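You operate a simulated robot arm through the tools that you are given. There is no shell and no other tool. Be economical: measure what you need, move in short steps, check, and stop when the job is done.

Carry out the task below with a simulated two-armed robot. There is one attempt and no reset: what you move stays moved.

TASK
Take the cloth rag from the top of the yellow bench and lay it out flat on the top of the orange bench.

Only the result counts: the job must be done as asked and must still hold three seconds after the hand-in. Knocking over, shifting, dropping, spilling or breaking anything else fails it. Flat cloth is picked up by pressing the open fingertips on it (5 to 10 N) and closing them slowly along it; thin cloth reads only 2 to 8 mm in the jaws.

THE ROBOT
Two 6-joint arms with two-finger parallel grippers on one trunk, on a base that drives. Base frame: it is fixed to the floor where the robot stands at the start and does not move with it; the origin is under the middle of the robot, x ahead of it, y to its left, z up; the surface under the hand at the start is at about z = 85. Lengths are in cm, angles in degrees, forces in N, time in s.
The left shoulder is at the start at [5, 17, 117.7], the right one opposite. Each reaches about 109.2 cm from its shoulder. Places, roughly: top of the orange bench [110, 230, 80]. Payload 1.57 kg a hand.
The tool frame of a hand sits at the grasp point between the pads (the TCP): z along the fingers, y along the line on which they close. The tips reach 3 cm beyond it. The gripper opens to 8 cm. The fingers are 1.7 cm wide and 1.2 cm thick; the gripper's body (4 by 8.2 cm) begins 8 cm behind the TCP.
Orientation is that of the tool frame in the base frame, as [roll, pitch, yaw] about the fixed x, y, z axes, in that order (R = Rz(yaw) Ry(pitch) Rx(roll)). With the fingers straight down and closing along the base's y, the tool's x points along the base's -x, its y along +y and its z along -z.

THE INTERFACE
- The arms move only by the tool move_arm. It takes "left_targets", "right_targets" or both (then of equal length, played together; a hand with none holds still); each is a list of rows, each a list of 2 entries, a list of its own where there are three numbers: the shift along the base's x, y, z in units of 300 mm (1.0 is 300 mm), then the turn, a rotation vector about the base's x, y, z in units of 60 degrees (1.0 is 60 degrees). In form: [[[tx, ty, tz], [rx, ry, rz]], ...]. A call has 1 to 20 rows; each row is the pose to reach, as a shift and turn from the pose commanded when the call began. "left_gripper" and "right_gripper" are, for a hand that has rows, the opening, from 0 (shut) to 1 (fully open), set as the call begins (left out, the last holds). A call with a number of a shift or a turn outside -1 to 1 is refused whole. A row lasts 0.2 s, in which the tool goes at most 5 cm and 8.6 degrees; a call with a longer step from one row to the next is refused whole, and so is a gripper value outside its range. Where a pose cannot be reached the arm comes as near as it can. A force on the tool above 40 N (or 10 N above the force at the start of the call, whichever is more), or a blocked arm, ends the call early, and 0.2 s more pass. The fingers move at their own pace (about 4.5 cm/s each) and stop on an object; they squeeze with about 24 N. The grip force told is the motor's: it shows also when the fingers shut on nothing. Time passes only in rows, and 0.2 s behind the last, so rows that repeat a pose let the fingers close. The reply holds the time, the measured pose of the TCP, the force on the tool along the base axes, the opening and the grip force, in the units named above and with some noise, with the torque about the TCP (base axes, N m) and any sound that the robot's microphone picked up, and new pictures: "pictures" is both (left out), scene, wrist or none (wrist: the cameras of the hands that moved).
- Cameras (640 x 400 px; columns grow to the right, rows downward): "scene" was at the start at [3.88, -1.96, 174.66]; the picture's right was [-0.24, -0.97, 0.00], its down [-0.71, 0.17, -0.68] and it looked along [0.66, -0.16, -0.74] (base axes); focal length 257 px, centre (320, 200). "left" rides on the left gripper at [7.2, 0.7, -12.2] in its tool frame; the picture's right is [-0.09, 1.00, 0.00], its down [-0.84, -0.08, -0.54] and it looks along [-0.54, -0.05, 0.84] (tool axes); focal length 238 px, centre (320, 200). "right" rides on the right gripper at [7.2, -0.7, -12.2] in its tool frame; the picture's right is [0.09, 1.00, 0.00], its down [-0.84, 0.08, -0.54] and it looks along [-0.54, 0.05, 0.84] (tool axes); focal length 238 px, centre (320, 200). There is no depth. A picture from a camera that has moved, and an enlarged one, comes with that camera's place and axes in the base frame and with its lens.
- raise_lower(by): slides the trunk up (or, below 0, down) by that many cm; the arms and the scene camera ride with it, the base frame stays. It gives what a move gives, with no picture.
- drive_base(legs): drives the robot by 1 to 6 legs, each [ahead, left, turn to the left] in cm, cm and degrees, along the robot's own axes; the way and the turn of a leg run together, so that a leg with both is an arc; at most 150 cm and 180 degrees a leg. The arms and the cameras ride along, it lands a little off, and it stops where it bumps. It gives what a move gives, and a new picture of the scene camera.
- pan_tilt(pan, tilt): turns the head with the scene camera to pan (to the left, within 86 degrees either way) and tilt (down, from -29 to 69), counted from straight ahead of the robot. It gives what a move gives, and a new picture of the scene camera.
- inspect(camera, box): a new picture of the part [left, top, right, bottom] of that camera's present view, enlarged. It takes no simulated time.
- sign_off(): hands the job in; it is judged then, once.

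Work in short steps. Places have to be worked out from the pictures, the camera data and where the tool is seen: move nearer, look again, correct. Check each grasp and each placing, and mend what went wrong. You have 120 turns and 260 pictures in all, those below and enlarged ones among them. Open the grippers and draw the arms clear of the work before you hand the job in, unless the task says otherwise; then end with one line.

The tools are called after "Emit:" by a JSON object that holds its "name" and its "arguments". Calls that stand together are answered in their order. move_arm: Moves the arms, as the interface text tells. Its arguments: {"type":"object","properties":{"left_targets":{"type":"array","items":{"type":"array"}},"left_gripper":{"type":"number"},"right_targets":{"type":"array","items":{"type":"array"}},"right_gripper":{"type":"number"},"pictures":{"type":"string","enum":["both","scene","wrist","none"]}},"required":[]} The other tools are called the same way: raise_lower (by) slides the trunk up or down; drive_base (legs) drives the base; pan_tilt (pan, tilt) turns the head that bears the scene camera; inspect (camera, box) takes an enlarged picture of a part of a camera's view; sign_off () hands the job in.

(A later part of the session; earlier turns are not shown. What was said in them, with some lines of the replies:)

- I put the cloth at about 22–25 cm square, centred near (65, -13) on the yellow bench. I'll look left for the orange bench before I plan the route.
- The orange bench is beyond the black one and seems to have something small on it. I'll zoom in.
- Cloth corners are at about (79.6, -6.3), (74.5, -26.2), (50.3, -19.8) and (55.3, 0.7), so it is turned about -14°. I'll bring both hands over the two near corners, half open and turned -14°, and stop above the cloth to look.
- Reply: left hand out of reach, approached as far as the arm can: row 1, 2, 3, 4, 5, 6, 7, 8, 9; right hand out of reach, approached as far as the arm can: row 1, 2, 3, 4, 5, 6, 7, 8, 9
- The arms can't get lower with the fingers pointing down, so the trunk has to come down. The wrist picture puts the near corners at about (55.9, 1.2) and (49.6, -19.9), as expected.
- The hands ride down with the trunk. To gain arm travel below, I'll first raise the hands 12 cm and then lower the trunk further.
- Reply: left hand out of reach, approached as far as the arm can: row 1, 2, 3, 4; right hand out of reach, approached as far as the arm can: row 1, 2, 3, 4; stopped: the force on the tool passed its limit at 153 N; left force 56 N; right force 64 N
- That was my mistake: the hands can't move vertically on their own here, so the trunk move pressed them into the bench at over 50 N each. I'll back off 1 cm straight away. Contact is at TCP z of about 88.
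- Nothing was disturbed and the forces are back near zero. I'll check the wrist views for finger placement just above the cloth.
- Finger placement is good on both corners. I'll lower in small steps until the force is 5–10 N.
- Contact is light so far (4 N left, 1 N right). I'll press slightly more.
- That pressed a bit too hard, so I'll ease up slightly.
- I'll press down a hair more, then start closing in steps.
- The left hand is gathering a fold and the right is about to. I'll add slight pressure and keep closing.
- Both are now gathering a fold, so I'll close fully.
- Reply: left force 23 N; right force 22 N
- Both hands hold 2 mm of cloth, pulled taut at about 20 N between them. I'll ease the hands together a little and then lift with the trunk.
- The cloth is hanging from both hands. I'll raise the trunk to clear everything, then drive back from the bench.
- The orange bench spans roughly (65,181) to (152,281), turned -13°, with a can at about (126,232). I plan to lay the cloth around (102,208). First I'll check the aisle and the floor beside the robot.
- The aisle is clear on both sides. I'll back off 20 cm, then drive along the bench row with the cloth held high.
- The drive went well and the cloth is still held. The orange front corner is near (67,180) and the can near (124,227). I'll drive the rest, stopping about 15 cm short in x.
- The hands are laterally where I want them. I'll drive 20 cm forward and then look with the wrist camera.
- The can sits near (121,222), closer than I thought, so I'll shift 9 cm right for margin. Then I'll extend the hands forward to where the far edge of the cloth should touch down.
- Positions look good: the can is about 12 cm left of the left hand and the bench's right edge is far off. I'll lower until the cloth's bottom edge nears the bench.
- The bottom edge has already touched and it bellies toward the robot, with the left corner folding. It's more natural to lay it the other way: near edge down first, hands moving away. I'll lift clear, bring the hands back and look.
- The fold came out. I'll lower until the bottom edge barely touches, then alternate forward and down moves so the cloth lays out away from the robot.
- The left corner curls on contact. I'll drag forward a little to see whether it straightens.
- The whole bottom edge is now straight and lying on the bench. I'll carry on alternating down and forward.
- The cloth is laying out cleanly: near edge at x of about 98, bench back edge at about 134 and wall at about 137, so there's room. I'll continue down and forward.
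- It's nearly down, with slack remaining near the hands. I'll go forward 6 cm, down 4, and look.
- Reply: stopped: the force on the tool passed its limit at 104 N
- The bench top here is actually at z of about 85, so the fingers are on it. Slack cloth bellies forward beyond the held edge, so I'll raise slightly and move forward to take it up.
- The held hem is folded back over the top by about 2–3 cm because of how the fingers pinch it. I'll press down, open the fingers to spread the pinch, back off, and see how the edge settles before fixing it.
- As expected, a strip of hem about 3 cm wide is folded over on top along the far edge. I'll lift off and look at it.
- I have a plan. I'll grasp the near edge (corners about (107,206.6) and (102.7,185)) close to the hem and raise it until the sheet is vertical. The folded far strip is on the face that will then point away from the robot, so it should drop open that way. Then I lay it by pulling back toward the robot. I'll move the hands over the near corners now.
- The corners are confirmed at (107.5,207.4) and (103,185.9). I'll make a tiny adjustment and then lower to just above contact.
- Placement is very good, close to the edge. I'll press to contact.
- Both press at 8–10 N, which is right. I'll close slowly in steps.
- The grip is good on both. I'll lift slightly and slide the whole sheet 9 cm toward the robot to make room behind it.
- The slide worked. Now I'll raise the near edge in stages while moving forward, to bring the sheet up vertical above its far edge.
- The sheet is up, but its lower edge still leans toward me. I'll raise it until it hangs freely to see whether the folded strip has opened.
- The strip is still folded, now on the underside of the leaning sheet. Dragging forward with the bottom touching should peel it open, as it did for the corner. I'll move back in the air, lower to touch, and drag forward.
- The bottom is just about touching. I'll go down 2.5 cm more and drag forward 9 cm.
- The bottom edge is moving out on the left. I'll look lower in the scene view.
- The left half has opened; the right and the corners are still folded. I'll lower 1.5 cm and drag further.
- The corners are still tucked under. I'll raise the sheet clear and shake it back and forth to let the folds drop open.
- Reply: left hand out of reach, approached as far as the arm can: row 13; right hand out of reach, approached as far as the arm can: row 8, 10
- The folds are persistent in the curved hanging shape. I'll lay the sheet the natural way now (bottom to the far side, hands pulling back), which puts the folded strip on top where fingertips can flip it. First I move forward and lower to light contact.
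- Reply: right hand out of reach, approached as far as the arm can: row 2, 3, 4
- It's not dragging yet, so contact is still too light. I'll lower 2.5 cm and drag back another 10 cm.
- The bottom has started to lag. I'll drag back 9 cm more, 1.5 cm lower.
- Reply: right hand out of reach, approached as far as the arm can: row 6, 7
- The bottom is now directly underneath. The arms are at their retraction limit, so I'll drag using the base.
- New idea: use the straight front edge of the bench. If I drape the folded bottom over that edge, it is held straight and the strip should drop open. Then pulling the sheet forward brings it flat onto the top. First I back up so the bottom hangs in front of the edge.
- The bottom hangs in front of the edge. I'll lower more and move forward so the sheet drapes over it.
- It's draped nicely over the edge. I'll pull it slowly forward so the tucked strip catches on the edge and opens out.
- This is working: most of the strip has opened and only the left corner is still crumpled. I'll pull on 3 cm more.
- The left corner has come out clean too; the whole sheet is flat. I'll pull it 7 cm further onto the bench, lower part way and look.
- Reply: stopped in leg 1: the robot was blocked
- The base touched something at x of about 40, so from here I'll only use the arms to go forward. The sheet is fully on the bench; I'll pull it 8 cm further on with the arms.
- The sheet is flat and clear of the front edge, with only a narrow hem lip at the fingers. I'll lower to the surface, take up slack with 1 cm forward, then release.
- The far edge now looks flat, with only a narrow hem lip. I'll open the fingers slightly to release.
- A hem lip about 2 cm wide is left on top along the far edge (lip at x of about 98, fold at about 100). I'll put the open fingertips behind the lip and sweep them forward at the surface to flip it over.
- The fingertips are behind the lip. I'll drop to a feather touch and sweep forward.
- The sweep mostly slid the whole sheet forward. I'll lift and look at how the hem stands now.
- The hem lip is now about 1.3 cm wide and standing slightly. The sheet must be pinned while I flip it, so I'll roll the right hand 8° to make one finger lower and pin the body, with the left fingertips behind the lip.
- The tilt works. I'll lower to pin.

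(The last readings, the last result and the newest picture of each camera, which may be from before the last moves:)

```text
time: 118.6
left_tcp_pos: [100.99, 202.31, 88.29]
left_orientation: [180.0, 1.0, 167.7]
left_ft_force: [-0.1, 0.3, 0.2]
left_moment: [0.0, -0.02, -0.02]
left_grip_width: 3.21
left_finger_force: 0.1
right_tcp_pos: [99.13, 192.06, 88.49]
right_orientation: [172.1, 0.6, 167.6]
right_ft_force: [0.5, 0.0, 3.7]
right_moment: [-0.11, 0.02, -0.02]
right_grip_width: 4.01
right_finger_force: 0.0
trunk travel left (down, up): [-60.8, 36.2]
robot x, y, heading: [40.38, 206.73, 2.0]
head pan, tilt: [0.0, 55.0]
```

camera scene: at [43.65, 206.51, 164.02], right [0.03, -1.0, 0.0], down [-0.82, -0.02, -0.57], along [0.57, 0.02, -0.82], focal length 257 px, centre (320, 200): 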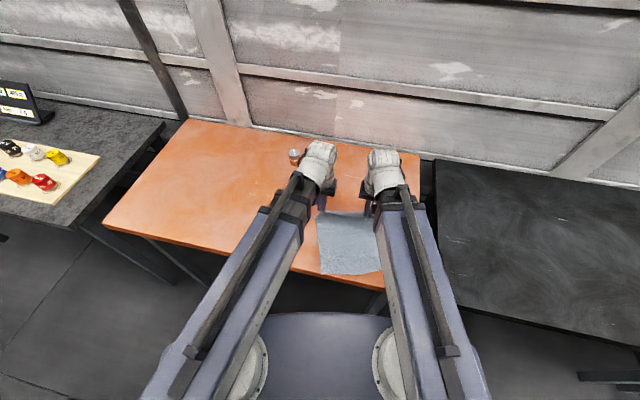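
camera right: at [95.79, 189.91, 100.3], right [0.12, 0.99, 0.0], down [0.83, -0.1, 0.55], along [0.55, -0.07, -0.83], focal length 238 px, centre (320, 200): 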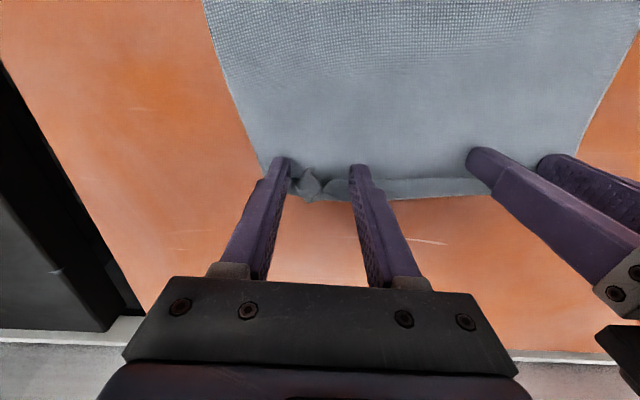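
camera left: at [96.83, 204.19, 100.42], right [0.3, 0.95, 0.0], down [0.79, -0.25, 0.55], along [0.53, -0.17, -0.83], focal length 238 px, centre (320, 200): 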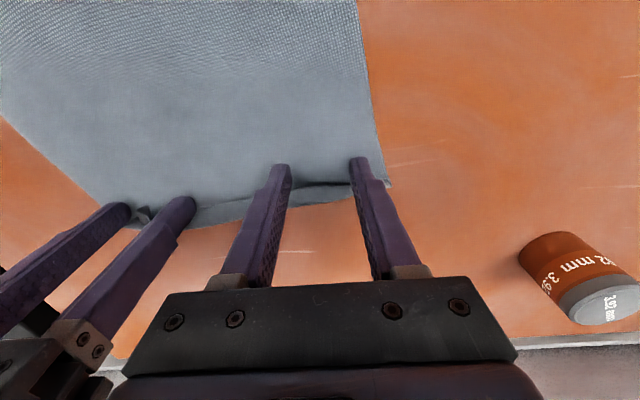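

The right hand pins at 3.7 N and the left isn't pressing. I'll add a touch more pin force, then sweep with the left.

Emit:
{"name": "raise_lower", "arguments": {"by": -0.05}}

Emit:
{"name": "move_arm", "arguments": {"left_targets": [[[0.04, -0.008, 0], [0, 0, 0]], [[0.08, -0.016, 0], [0, 0, 0]], [[0.12, -0.024, 0], [0, 0, 0]], [[0.16, -0.032, 0], [0, 0, 0]], [[0.2, -0.04, 0], [0, 0, 0]], [[0.24, -0.048, 0], [0, 0, 0]], [[0.24, -0.048, 0], [0, 0, 0]]], "pictures": "wrist"}}

```text
time: 119.1
left_tcp_pos: [100.96, 202.48, 88.22]
left_orientation: [180.0, 0.7, 167.7]
left_ft_force: [-0.8, -0.3, 0.3]
left_moment: [0.02, -0.02, 0.02]
left_grip_width: 3.2
left_finger_force: 0.0
right_tcp_pos: [99.18, 192.04, 88.61]
right_orientation: [172.2, 0.8, 167.6]
right_ft_force: [1.6, -1.2, 12.3]
right_moment: [-0.37, 0.02, 0.07]
right_grip_width: 3.96
right_finger_force: 0.1
trunk travel left (down, up): [-60.7, 36.3]
robot x, y, heading: [40.45, 206.13, 1.7]
head pan, tilt: [0.0, 55.0]
```

```text
time: 120.7
left_tcp_pos: [108.23, 201.1, 88.3]
left_orientation: [-180.0, 0.8, 167.7]
left_ft_force: [0.7, 0.2, -0.4]
left_moment: [0.04, 0.02, -0.02]
left_grip_width: 3.2
left_finger_force: 0.2
right_tcp_pos: [99.07, 192.07, 88.52]
right_orientation: [172.0, 0.7, 167.5]
right_ft_force: [2.1, -2.3, 14.6]
right_moment: [-0.48, 0.04, 0.09]
right_grip_width: 3.93
right_finger_force: 0.0
trunk travel left (down, up): [-60.7, 36.3]
robot x, y, heading: [40.23, 206.42, 1.7]
head pan, tilt: [0.0, 55.0]
camera left: at [101.14, 203.39, 100.41], right [0.3, 0.95, 0.0], down [0.79, -0.25, 0.55], along [0.53, -0.17, -0.83], focal length 238 px, centre (320, 200)
```

left: 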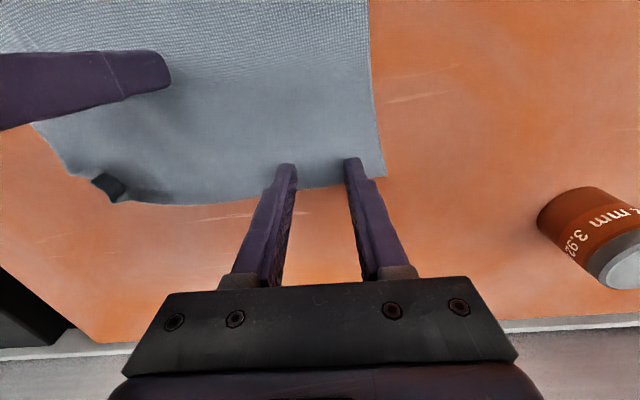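

That flipped the hem open along the left and middle. Only the right corner is still crumpled. I'll lift and swap roles: left pins, right flips.

Emit:
{"name": "raise_lower", "arguments": {"by": 8}}

Emit:
{"name": "inspect", "arguments": {"camera": "right", "box": [80, 0, 640, 350]}}

Emit:
{"name": "inspect", "arguments": {"camera": "scene", "box": [300, 140, 420, 220]}}

```text
time: 121.9
left_tcp_pos: [108.26, 201.2, 96.25]
left_orientation: [-179.9, 0.7, 167.7]
left_ft_force: [0.3, -0.1, -0.7]
left_moment: [-0.01, 0.0, 0.02]
left_grip_width: 3.19
left_finger_force: 0.1
right_tcp_pos: [99.21, 191.99, 96.44]
right_orientation: [172.1, 0.6, 167.7]
right_ft_force: [-1.0, -0.2, 0.4]
right_moment: [0.01, 0.02, 0.04]
right_grip_width: 4.0
right_finger_force: 0.0
trunk travel left (down, up): [-68.7, 28.3]
robot x, y, heading: [40.71, 206.43, 1.7]
head pan, tilt: [0.0, 55.0]
```

```text
1.14 times, centred on (360, 175) of right
camera zoom: at [91.6, 191.36, 108.25], right [0.12, 0.98, 0.14], down [0.81, -0.18, 0.56], along [0.57, 0.04, -0.82], focal length 272 px, centre (274, 229)
```

zoom: 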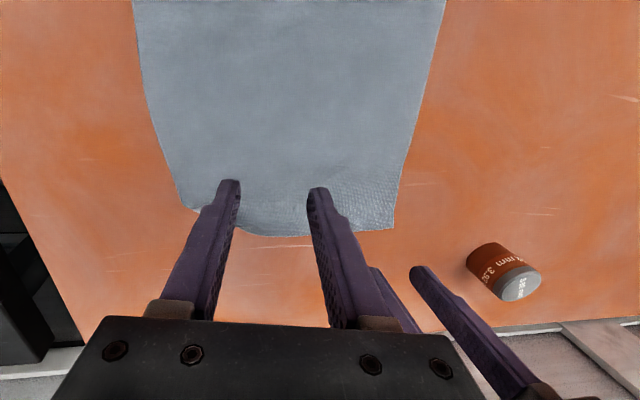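

```text
5.00 times, centred on (360, 180) of scene
camera zoom: at [43.89, 206.4, 163.21], right [0.03, -1.0, 0.0], down [-0.82, -0.02, -0.57], along [0.57, 0.02, -0.82], focal length 1286 px, centre (120, 300)
```

zoom: 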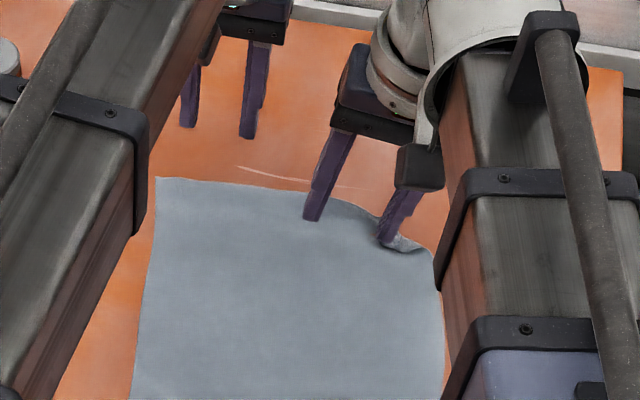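

Only the right far corner is folded, near (104,186). I'll untilt the right hand and place it behind that corner, and tilt the left hand to pin the body.

Emit:
{"name": "move_arm", "arguments": {"left_targets": [[[-0.14, -0.036, 0], [-0.065, 0.014, 0]], [[-0.275, -0.073, 0], [-0.13, 0.027, 0]], [[-0.275, -0.073, 0], [-0.13, 0.027, 0]]], "right_targets": [[[0.025, -0.08, 0], [-0.065, 0.014, 0]], [[0.053, -0.157, 0], [-0.13, 0.027, 0]], [[0.053, -0.157, 0], [-0.13, 0.027, 0]]], "left_gripper": 0.5, "right_gripper": 0.15, "pictures": "none"}}

Emit:
{"name": "inspect", "arguments": {"camera": "right", "box": [160, 100, 480, 300]}}

```text
time: 122.7
left_tcp_pos: [99.99, 199.08, 96.48]
left_orientation: [-172.0, 0.9, 167.9]
left_ft_force: [0.3, 0.4, 0.8]
left_moment: [0.0, 0.0, 0.0]
left_grip_width: 3.99
left_finger_force: 0.1
right_tcp_pos: [100.59, 187.23, 96.09]
right_orientation: [-179.9, 0.7, 167.7]
right_ft_force: [0.1, -0.2, -0.1]
right_moment: [-0.01, 0.01, 0.01]
right_grip_width: 1.18
right_finger_force: 0.1
trunk travel left (down, up): [-68.7, 28.3]
robot x, y, heading: [40.48, 206.12, 1.8]
head pan, tilt: [0.0, 55.0]
```

```text
2.00 times, centred on (320, 200) of right
camera zoom: at [93.39, 188.28, 108.24], right [0.12, 0.99, 0.0], down [0.83, -0.1, 0.55], along [0.55, -0.07, -0.83], focal length 477 px, centre (320, 200)
```

zoom: 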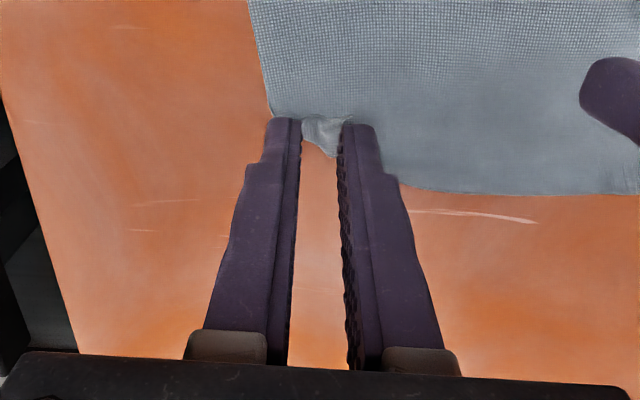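

The flap lip is at x of about 103.4, just ahead of the right fingertips. I'll lower to pin with the left.

Emit:
{"name": "raise_lower", "arguments": {"by": -7.85}}

```text
time: 123.8
left_tcp_pos: [100.04, 199.22, 88.52]
left_orientation: [-172.0, 1.1, 167.8]
left_ft_force: [0.0, -0.1, 0.0]
left_moment: [0.01, 0.0, -0.01]
left_grip_width: 4.03
left_finger_force: 0.0
right_tcp_pos: [100.58, 187.46, 88.28]
right_orientation: [-180.0, 0.7, 167.7]
right_ft_force: [0.0, 0.0, 0.2]
right_moment: [0.02, 0.01, -0.02]
right_grip_width: 1.19
right_finger_force: 0.0
trunk travel left (down, up): [-60.9, 36.1]
robot x, y, heading: [40.8, 206.43, 1.7]
head pan, tilt: [0.0, 55.0]
```

Emit:
{"name": "raise_lower", "arguments": {"by": -0.1}}

```text
time: 124.3
left_tcp_pos: [100.05, 199.15, 88.5]
left_orientation: [-172.0, 0.9, 167.8]
left_ft_force: [0.8, 0.1, 3.7]
left_moment: [0.14, -0.06, -0.03]
left_grip_width: 4.01
left_finger_force: 0.0
right_tcp_pos: [100.62, 187.38, 88.35]
right_orientation: [-179.9, 0.8, 167.6]
right_ft_force: [0.4, 0.4, 0.3]
right_moment: [0.02, 0.02, -0.01]
right_grip_width: 1.2
right_finger_force: 0.0
trunk travel left (down, up): [-60.8, 36.2]
robot x, y, heading: [40.65, 206.48, 1.8]
head pan, tilt: [0.0, 55.0]
```

The left hand pins at about 4 N; I'll add slightly more, then sweep the right hand forward and outward.

Emit:
{"name": "raise_lower", "arguments": {"by": -0.05}}

Emit:
{"name": "move_arm", "arguments": {"right_targets": [[[0.04, -0.012, 0], [0, 0, 0]], [[0.08, -0.024, 0], [0, 0, 0]], [[0.12, -0.04, 0], [0, 0, 0]], [[0.16, -0.055, 0], [0, 0, 0]], [[0.2, -0.07, 0], [0, 0, 0]], [[0.24, -0.085, 0], [0, 0, 0]], [[0.27, -0.1, 0], [0, 0, 0]], [[0.27, -0.1, 0], [0, 0, 0]]], "pictures": "wrist"}}

```text
time: 124.8
left_tcp_pos: [99.98, 199.11, 88.48]
left_orientation: [-172.0, 0.9, 167.8]
left_ft_force: [1.8, 1.1, 12.0]
left_moment: [0.34, -0.1, -0.03]
left_grip_width: 3.96
left_finger_force: 0.1
right_tcp_pos: [100.58, 187.28, 88.3]
right_orientation: [180.0, 0.6, 167.7]
right_ft_force: [-0.9, 0.3, -0.6]
right_moment: [0.01, 0.0, 0.02]
right_grip_width: 1.22
right_finger_force: 0.0
trunk travel left (down, up): [-60.7, 36.3]
robot x, y, heading: [40.28, 206.59, 1.9]
head pan, tilt: [0.0, 55.0]
```

```text
time: 126.6
left_tcp_pos: [99.95, 199.17, 88.43]
left_orientation: [-171.9, 0.8, 167.8]
left_ft_force: [2.4, 0.7, 15.3]
left_moment: [0.44, -0.18, -0.1]
left_grip_width: 3.95
left_finger_force: 0.1
right_tcp_pos: [108.65, 184.5, 88.2]
right_orientation: [179.9, 0.7, 167.7]
right_ft_force: [0.6, -0.5, 0.3]
right_moment: [0.0, 0.01, 0.0]
right_grip_width: 1.19
right_finger_force: 0.0
trunk travel left (down, up): [-60.7, 36.3]
robot x, y, heading: [40.22, 206.05, 1.7]
head pan, tilt: [0.0, 55.0]
camera right: at [101.37, 185.41, 100.29], right [0.12, 0.99, 0.0], down [0.83, -0.1, 0.55], along [0.55, -0.07, -0.83], focal length 238 px, centre (320, 200)
```

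right: 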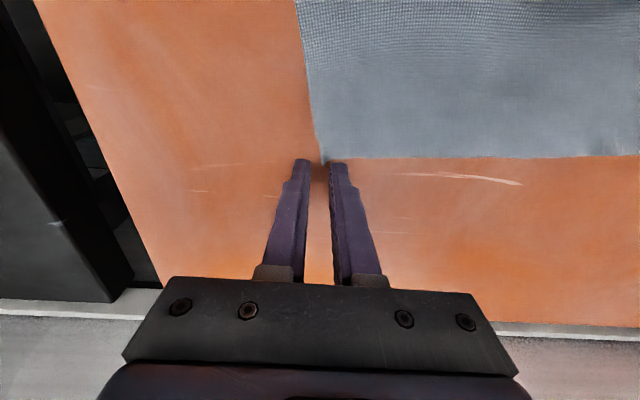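

The right corner is fully open with a straight far edge. I'll lift both hands well clear, open them, and then view the whole cloth.

Emit:
{"name": "raise_lower", "arguments": {"by": 20}}

Emit:
{"name": "move_arm", "arguments": {"left_targets": [[[-0.02, 0.15, 0], [0.065, -0.014, 0]], [[-0.04, 0.3, 0], [0.13, -0.027, 0]], [[-0.06, 0.45, 0], [0.13, -0.027, 0]], [[-0.06, 0.6, 0], [0.13, -0.027, 0]]], "right_targets": [[[-0.02, -0.15, 0], [0, 0, 0]], [[-0.04, -0.3, 0], [0, 0, 0]], [[-0.06, -0.45, 0], [0, 0, 0]], [[-0.06, -0.6, 0], [0, 0, 0]]], "left_gripper": 1, "right_gripper": 1, "pictures": "scene"}}

Emit:
{"name": "inspect", "arguments": {"camera": "scene", "box": [270, 130, 430, 240]}}

```text
time: 128.8
left_tcp_pos: [100.03, 199.13, 108.37]
left_orientation: [-171.9, 0.9, 167.8]
left_ft_force: [-0.9, 0.2, -0.4]
left_moment: [-0.01, 0.0, -0.02]
left_grip_width: 4.02
left_finger_force: 0.0
right_tcp_pos: [108.7, 184.33, 108.23]
right_orientation: [-180.0, 0.7, 167.8]
right_ft_force: [-0.2, 0.3, 0.0]
right_moment: [0.05, 0.0, 0.02]
right_grip_width: 1.18
right_finger_force: 0.0
trunk travel left (down, up): [-80.7, 16.3]
robot x, y, heading: [40.74, 206.37, 2.0]
head pan, tilt: [0.0, 55.0]
```

```text
time: 129.8
left_tcp_pos: [98.17, 217.59, 108.42]
left_orientation: [-180.0, 0.9, 167.5]
left_ft_force: [-1.1, -0.2, 1.0]
left_moment: [-0.01, 0.03, 0.0]
left_grip_width: 7.99
left_finger_force: 0.0
left hand out of reach, approached as far as the arm can: row 2, 3, 4
right_tcp_pos: [106.97, 166.86, 108.19]
right_orientation: [-180.0, 0.7, 167.7]
right_ft_force: [0.1, -0.8, -1.0]
right_moment: [0.01, 0.02, -0.01]
right_grip_width: 7.99
right_finger_force: 0.1
trunk travel left (down, up): [-80.7, 16.3]
robot x, y, heading: [40.59, 206.49, 1.6]
head pan, tilt: [0.0, 55.0]
camera scene: at [43.91, 206.41, 175.21], right [0.03, -1.0, 0.0], down [-0.82, -0.02, -0.57], along [0.57, 0.02, -0.82], focal length 257 px, centre (320, 200)
```

scene: 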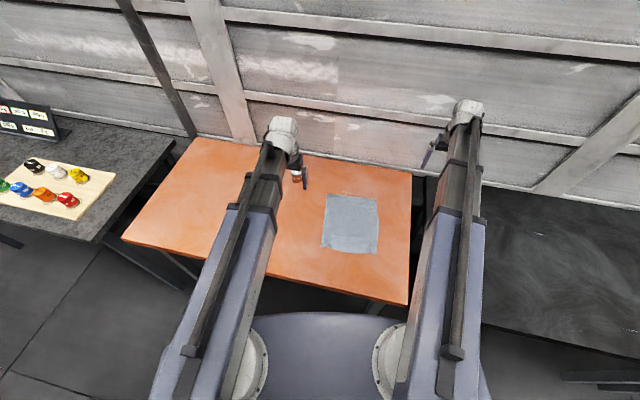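

```text
3.64 times, centred on (350, 185) of scene
camera zoom: at [43.91, 206.41, 175.21], right [0.03, -1.0, 0.0], down [-0.82, -0.02, -0.57], along [0.57, 0.02, -0.82], focal length 935 px, centre (211, 254)
```

zoom: 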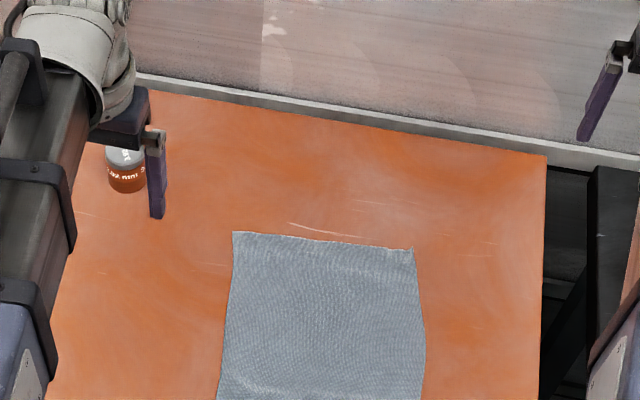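

The far half is perfectly flat and the can is still standing. I'll check the near half.

Emit:
{"name": "inspect", "arguments": {"camera": "scene", "box": [305, 185, 395, 260]}}

```text
5.33 times, centred on (350, 222) of scene
camera zoom: at [43.91, 206.41, 175.21], right [0.03, -1.0, 0.0], down [-0.82, -0.02, -0.57], along [0.57, 0.02, -0.82], focal length 1371 px, centre (160, 80)
```

zoom: 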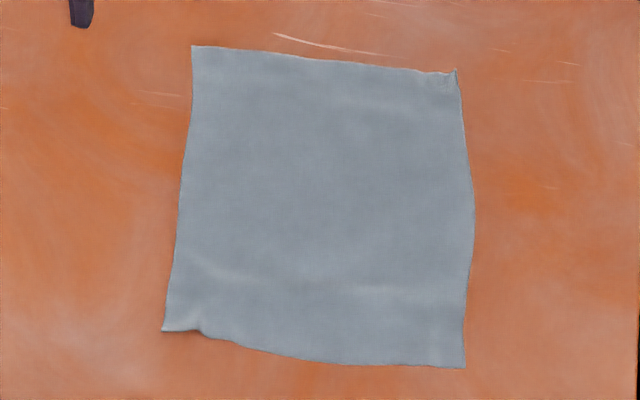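

The cloth is spread flat at its full size (about 25 by 22 cm) and fully on the bench. I'll raise and back the robot off so the arms are clear.

Emit:
{"name": "raise_lower", "arguments": {"by": 8}}

Emit:
{"name": "drive_base", "arguments": {"legs": [[-20, 0, 0]]}}

```text
time: 131.0
left_tcp_pos: [98.26, 217.36, 116.2]
left_orientation: [-180.0, 0.9, 167.8]
left_ft_force: [0.3, -0.4, -0.3]
left_moment: [0.02, 0.02, 0.02]
left_grip_width: 7.98
left_finger_force: 0.0
right_tcp_pos: [106.94, 166.72, 116.23]
right_orientation: [-179.9, 0.7, 167.8]
right_ft_force: [0.7, -0.5, -0.1]
right_moment: [0.01, -0.01, 0.0]
right_grip_width: 7.99
right_finger_force: 0.0
trunk travel left (down, up): [-88.7, 8.3]
robot x, y, heading: [40.42, 206.72, 1.7]
head pan, tilt: [0.0, 55.0]
```

```text
time: 132.5
left_tcp_pos: [78.59, 216.59, 116.29]
left_orientation: [179.9, 0.9, 167.6]
left_ft_force: [-0.7, -0.4, 0.0]
left_moment: [0.02, -0.06, -0.02]
left_grip_width: 8.0
left_finger_force: 0.0
right_tcp_pos: [87.18, 166.05, 116.3]
right_orientation: [180.0, 0.8, 167.5]
right_ft_force: [-0.7, 0.4, 0.0]
right_moment: [-0.01, -0.06, 0.03]
right_grip_width: 8.03
right_finger_force: 0.2
trunk travel left (down, up): [-88.7, 8.3]
robot x, y, heading: [20.99, 206.04, 1.7]
head pan, tilt: [0.0, 55.0]
camera scene: at [24.21, 205.84, 183.21], right [0.03, -1.0, 0.0], down [-0.82, -0.02, -0.57], along [0.57, 0.02, -0.82], focal length 257 px, centre (320, 200)
```

scene: 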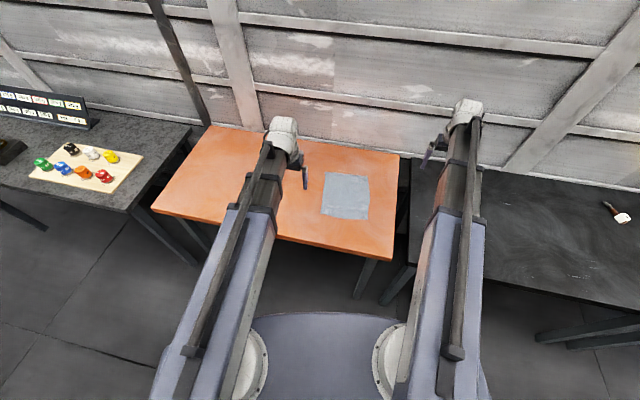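

The cloth lies flat, the grippers are open and the arms are clear, so I'm handing in.

Emit:
{"name": "sign_off", "arguments": {}}

```text
The job is handed in.
```

The cloth rag is off the yellow bench and lies flat, fully spread (about 25 by 22 cm) on top of the orange bench; the base bumped something once (likely the bench), but I saw nothing knocked over or visibly shifted.
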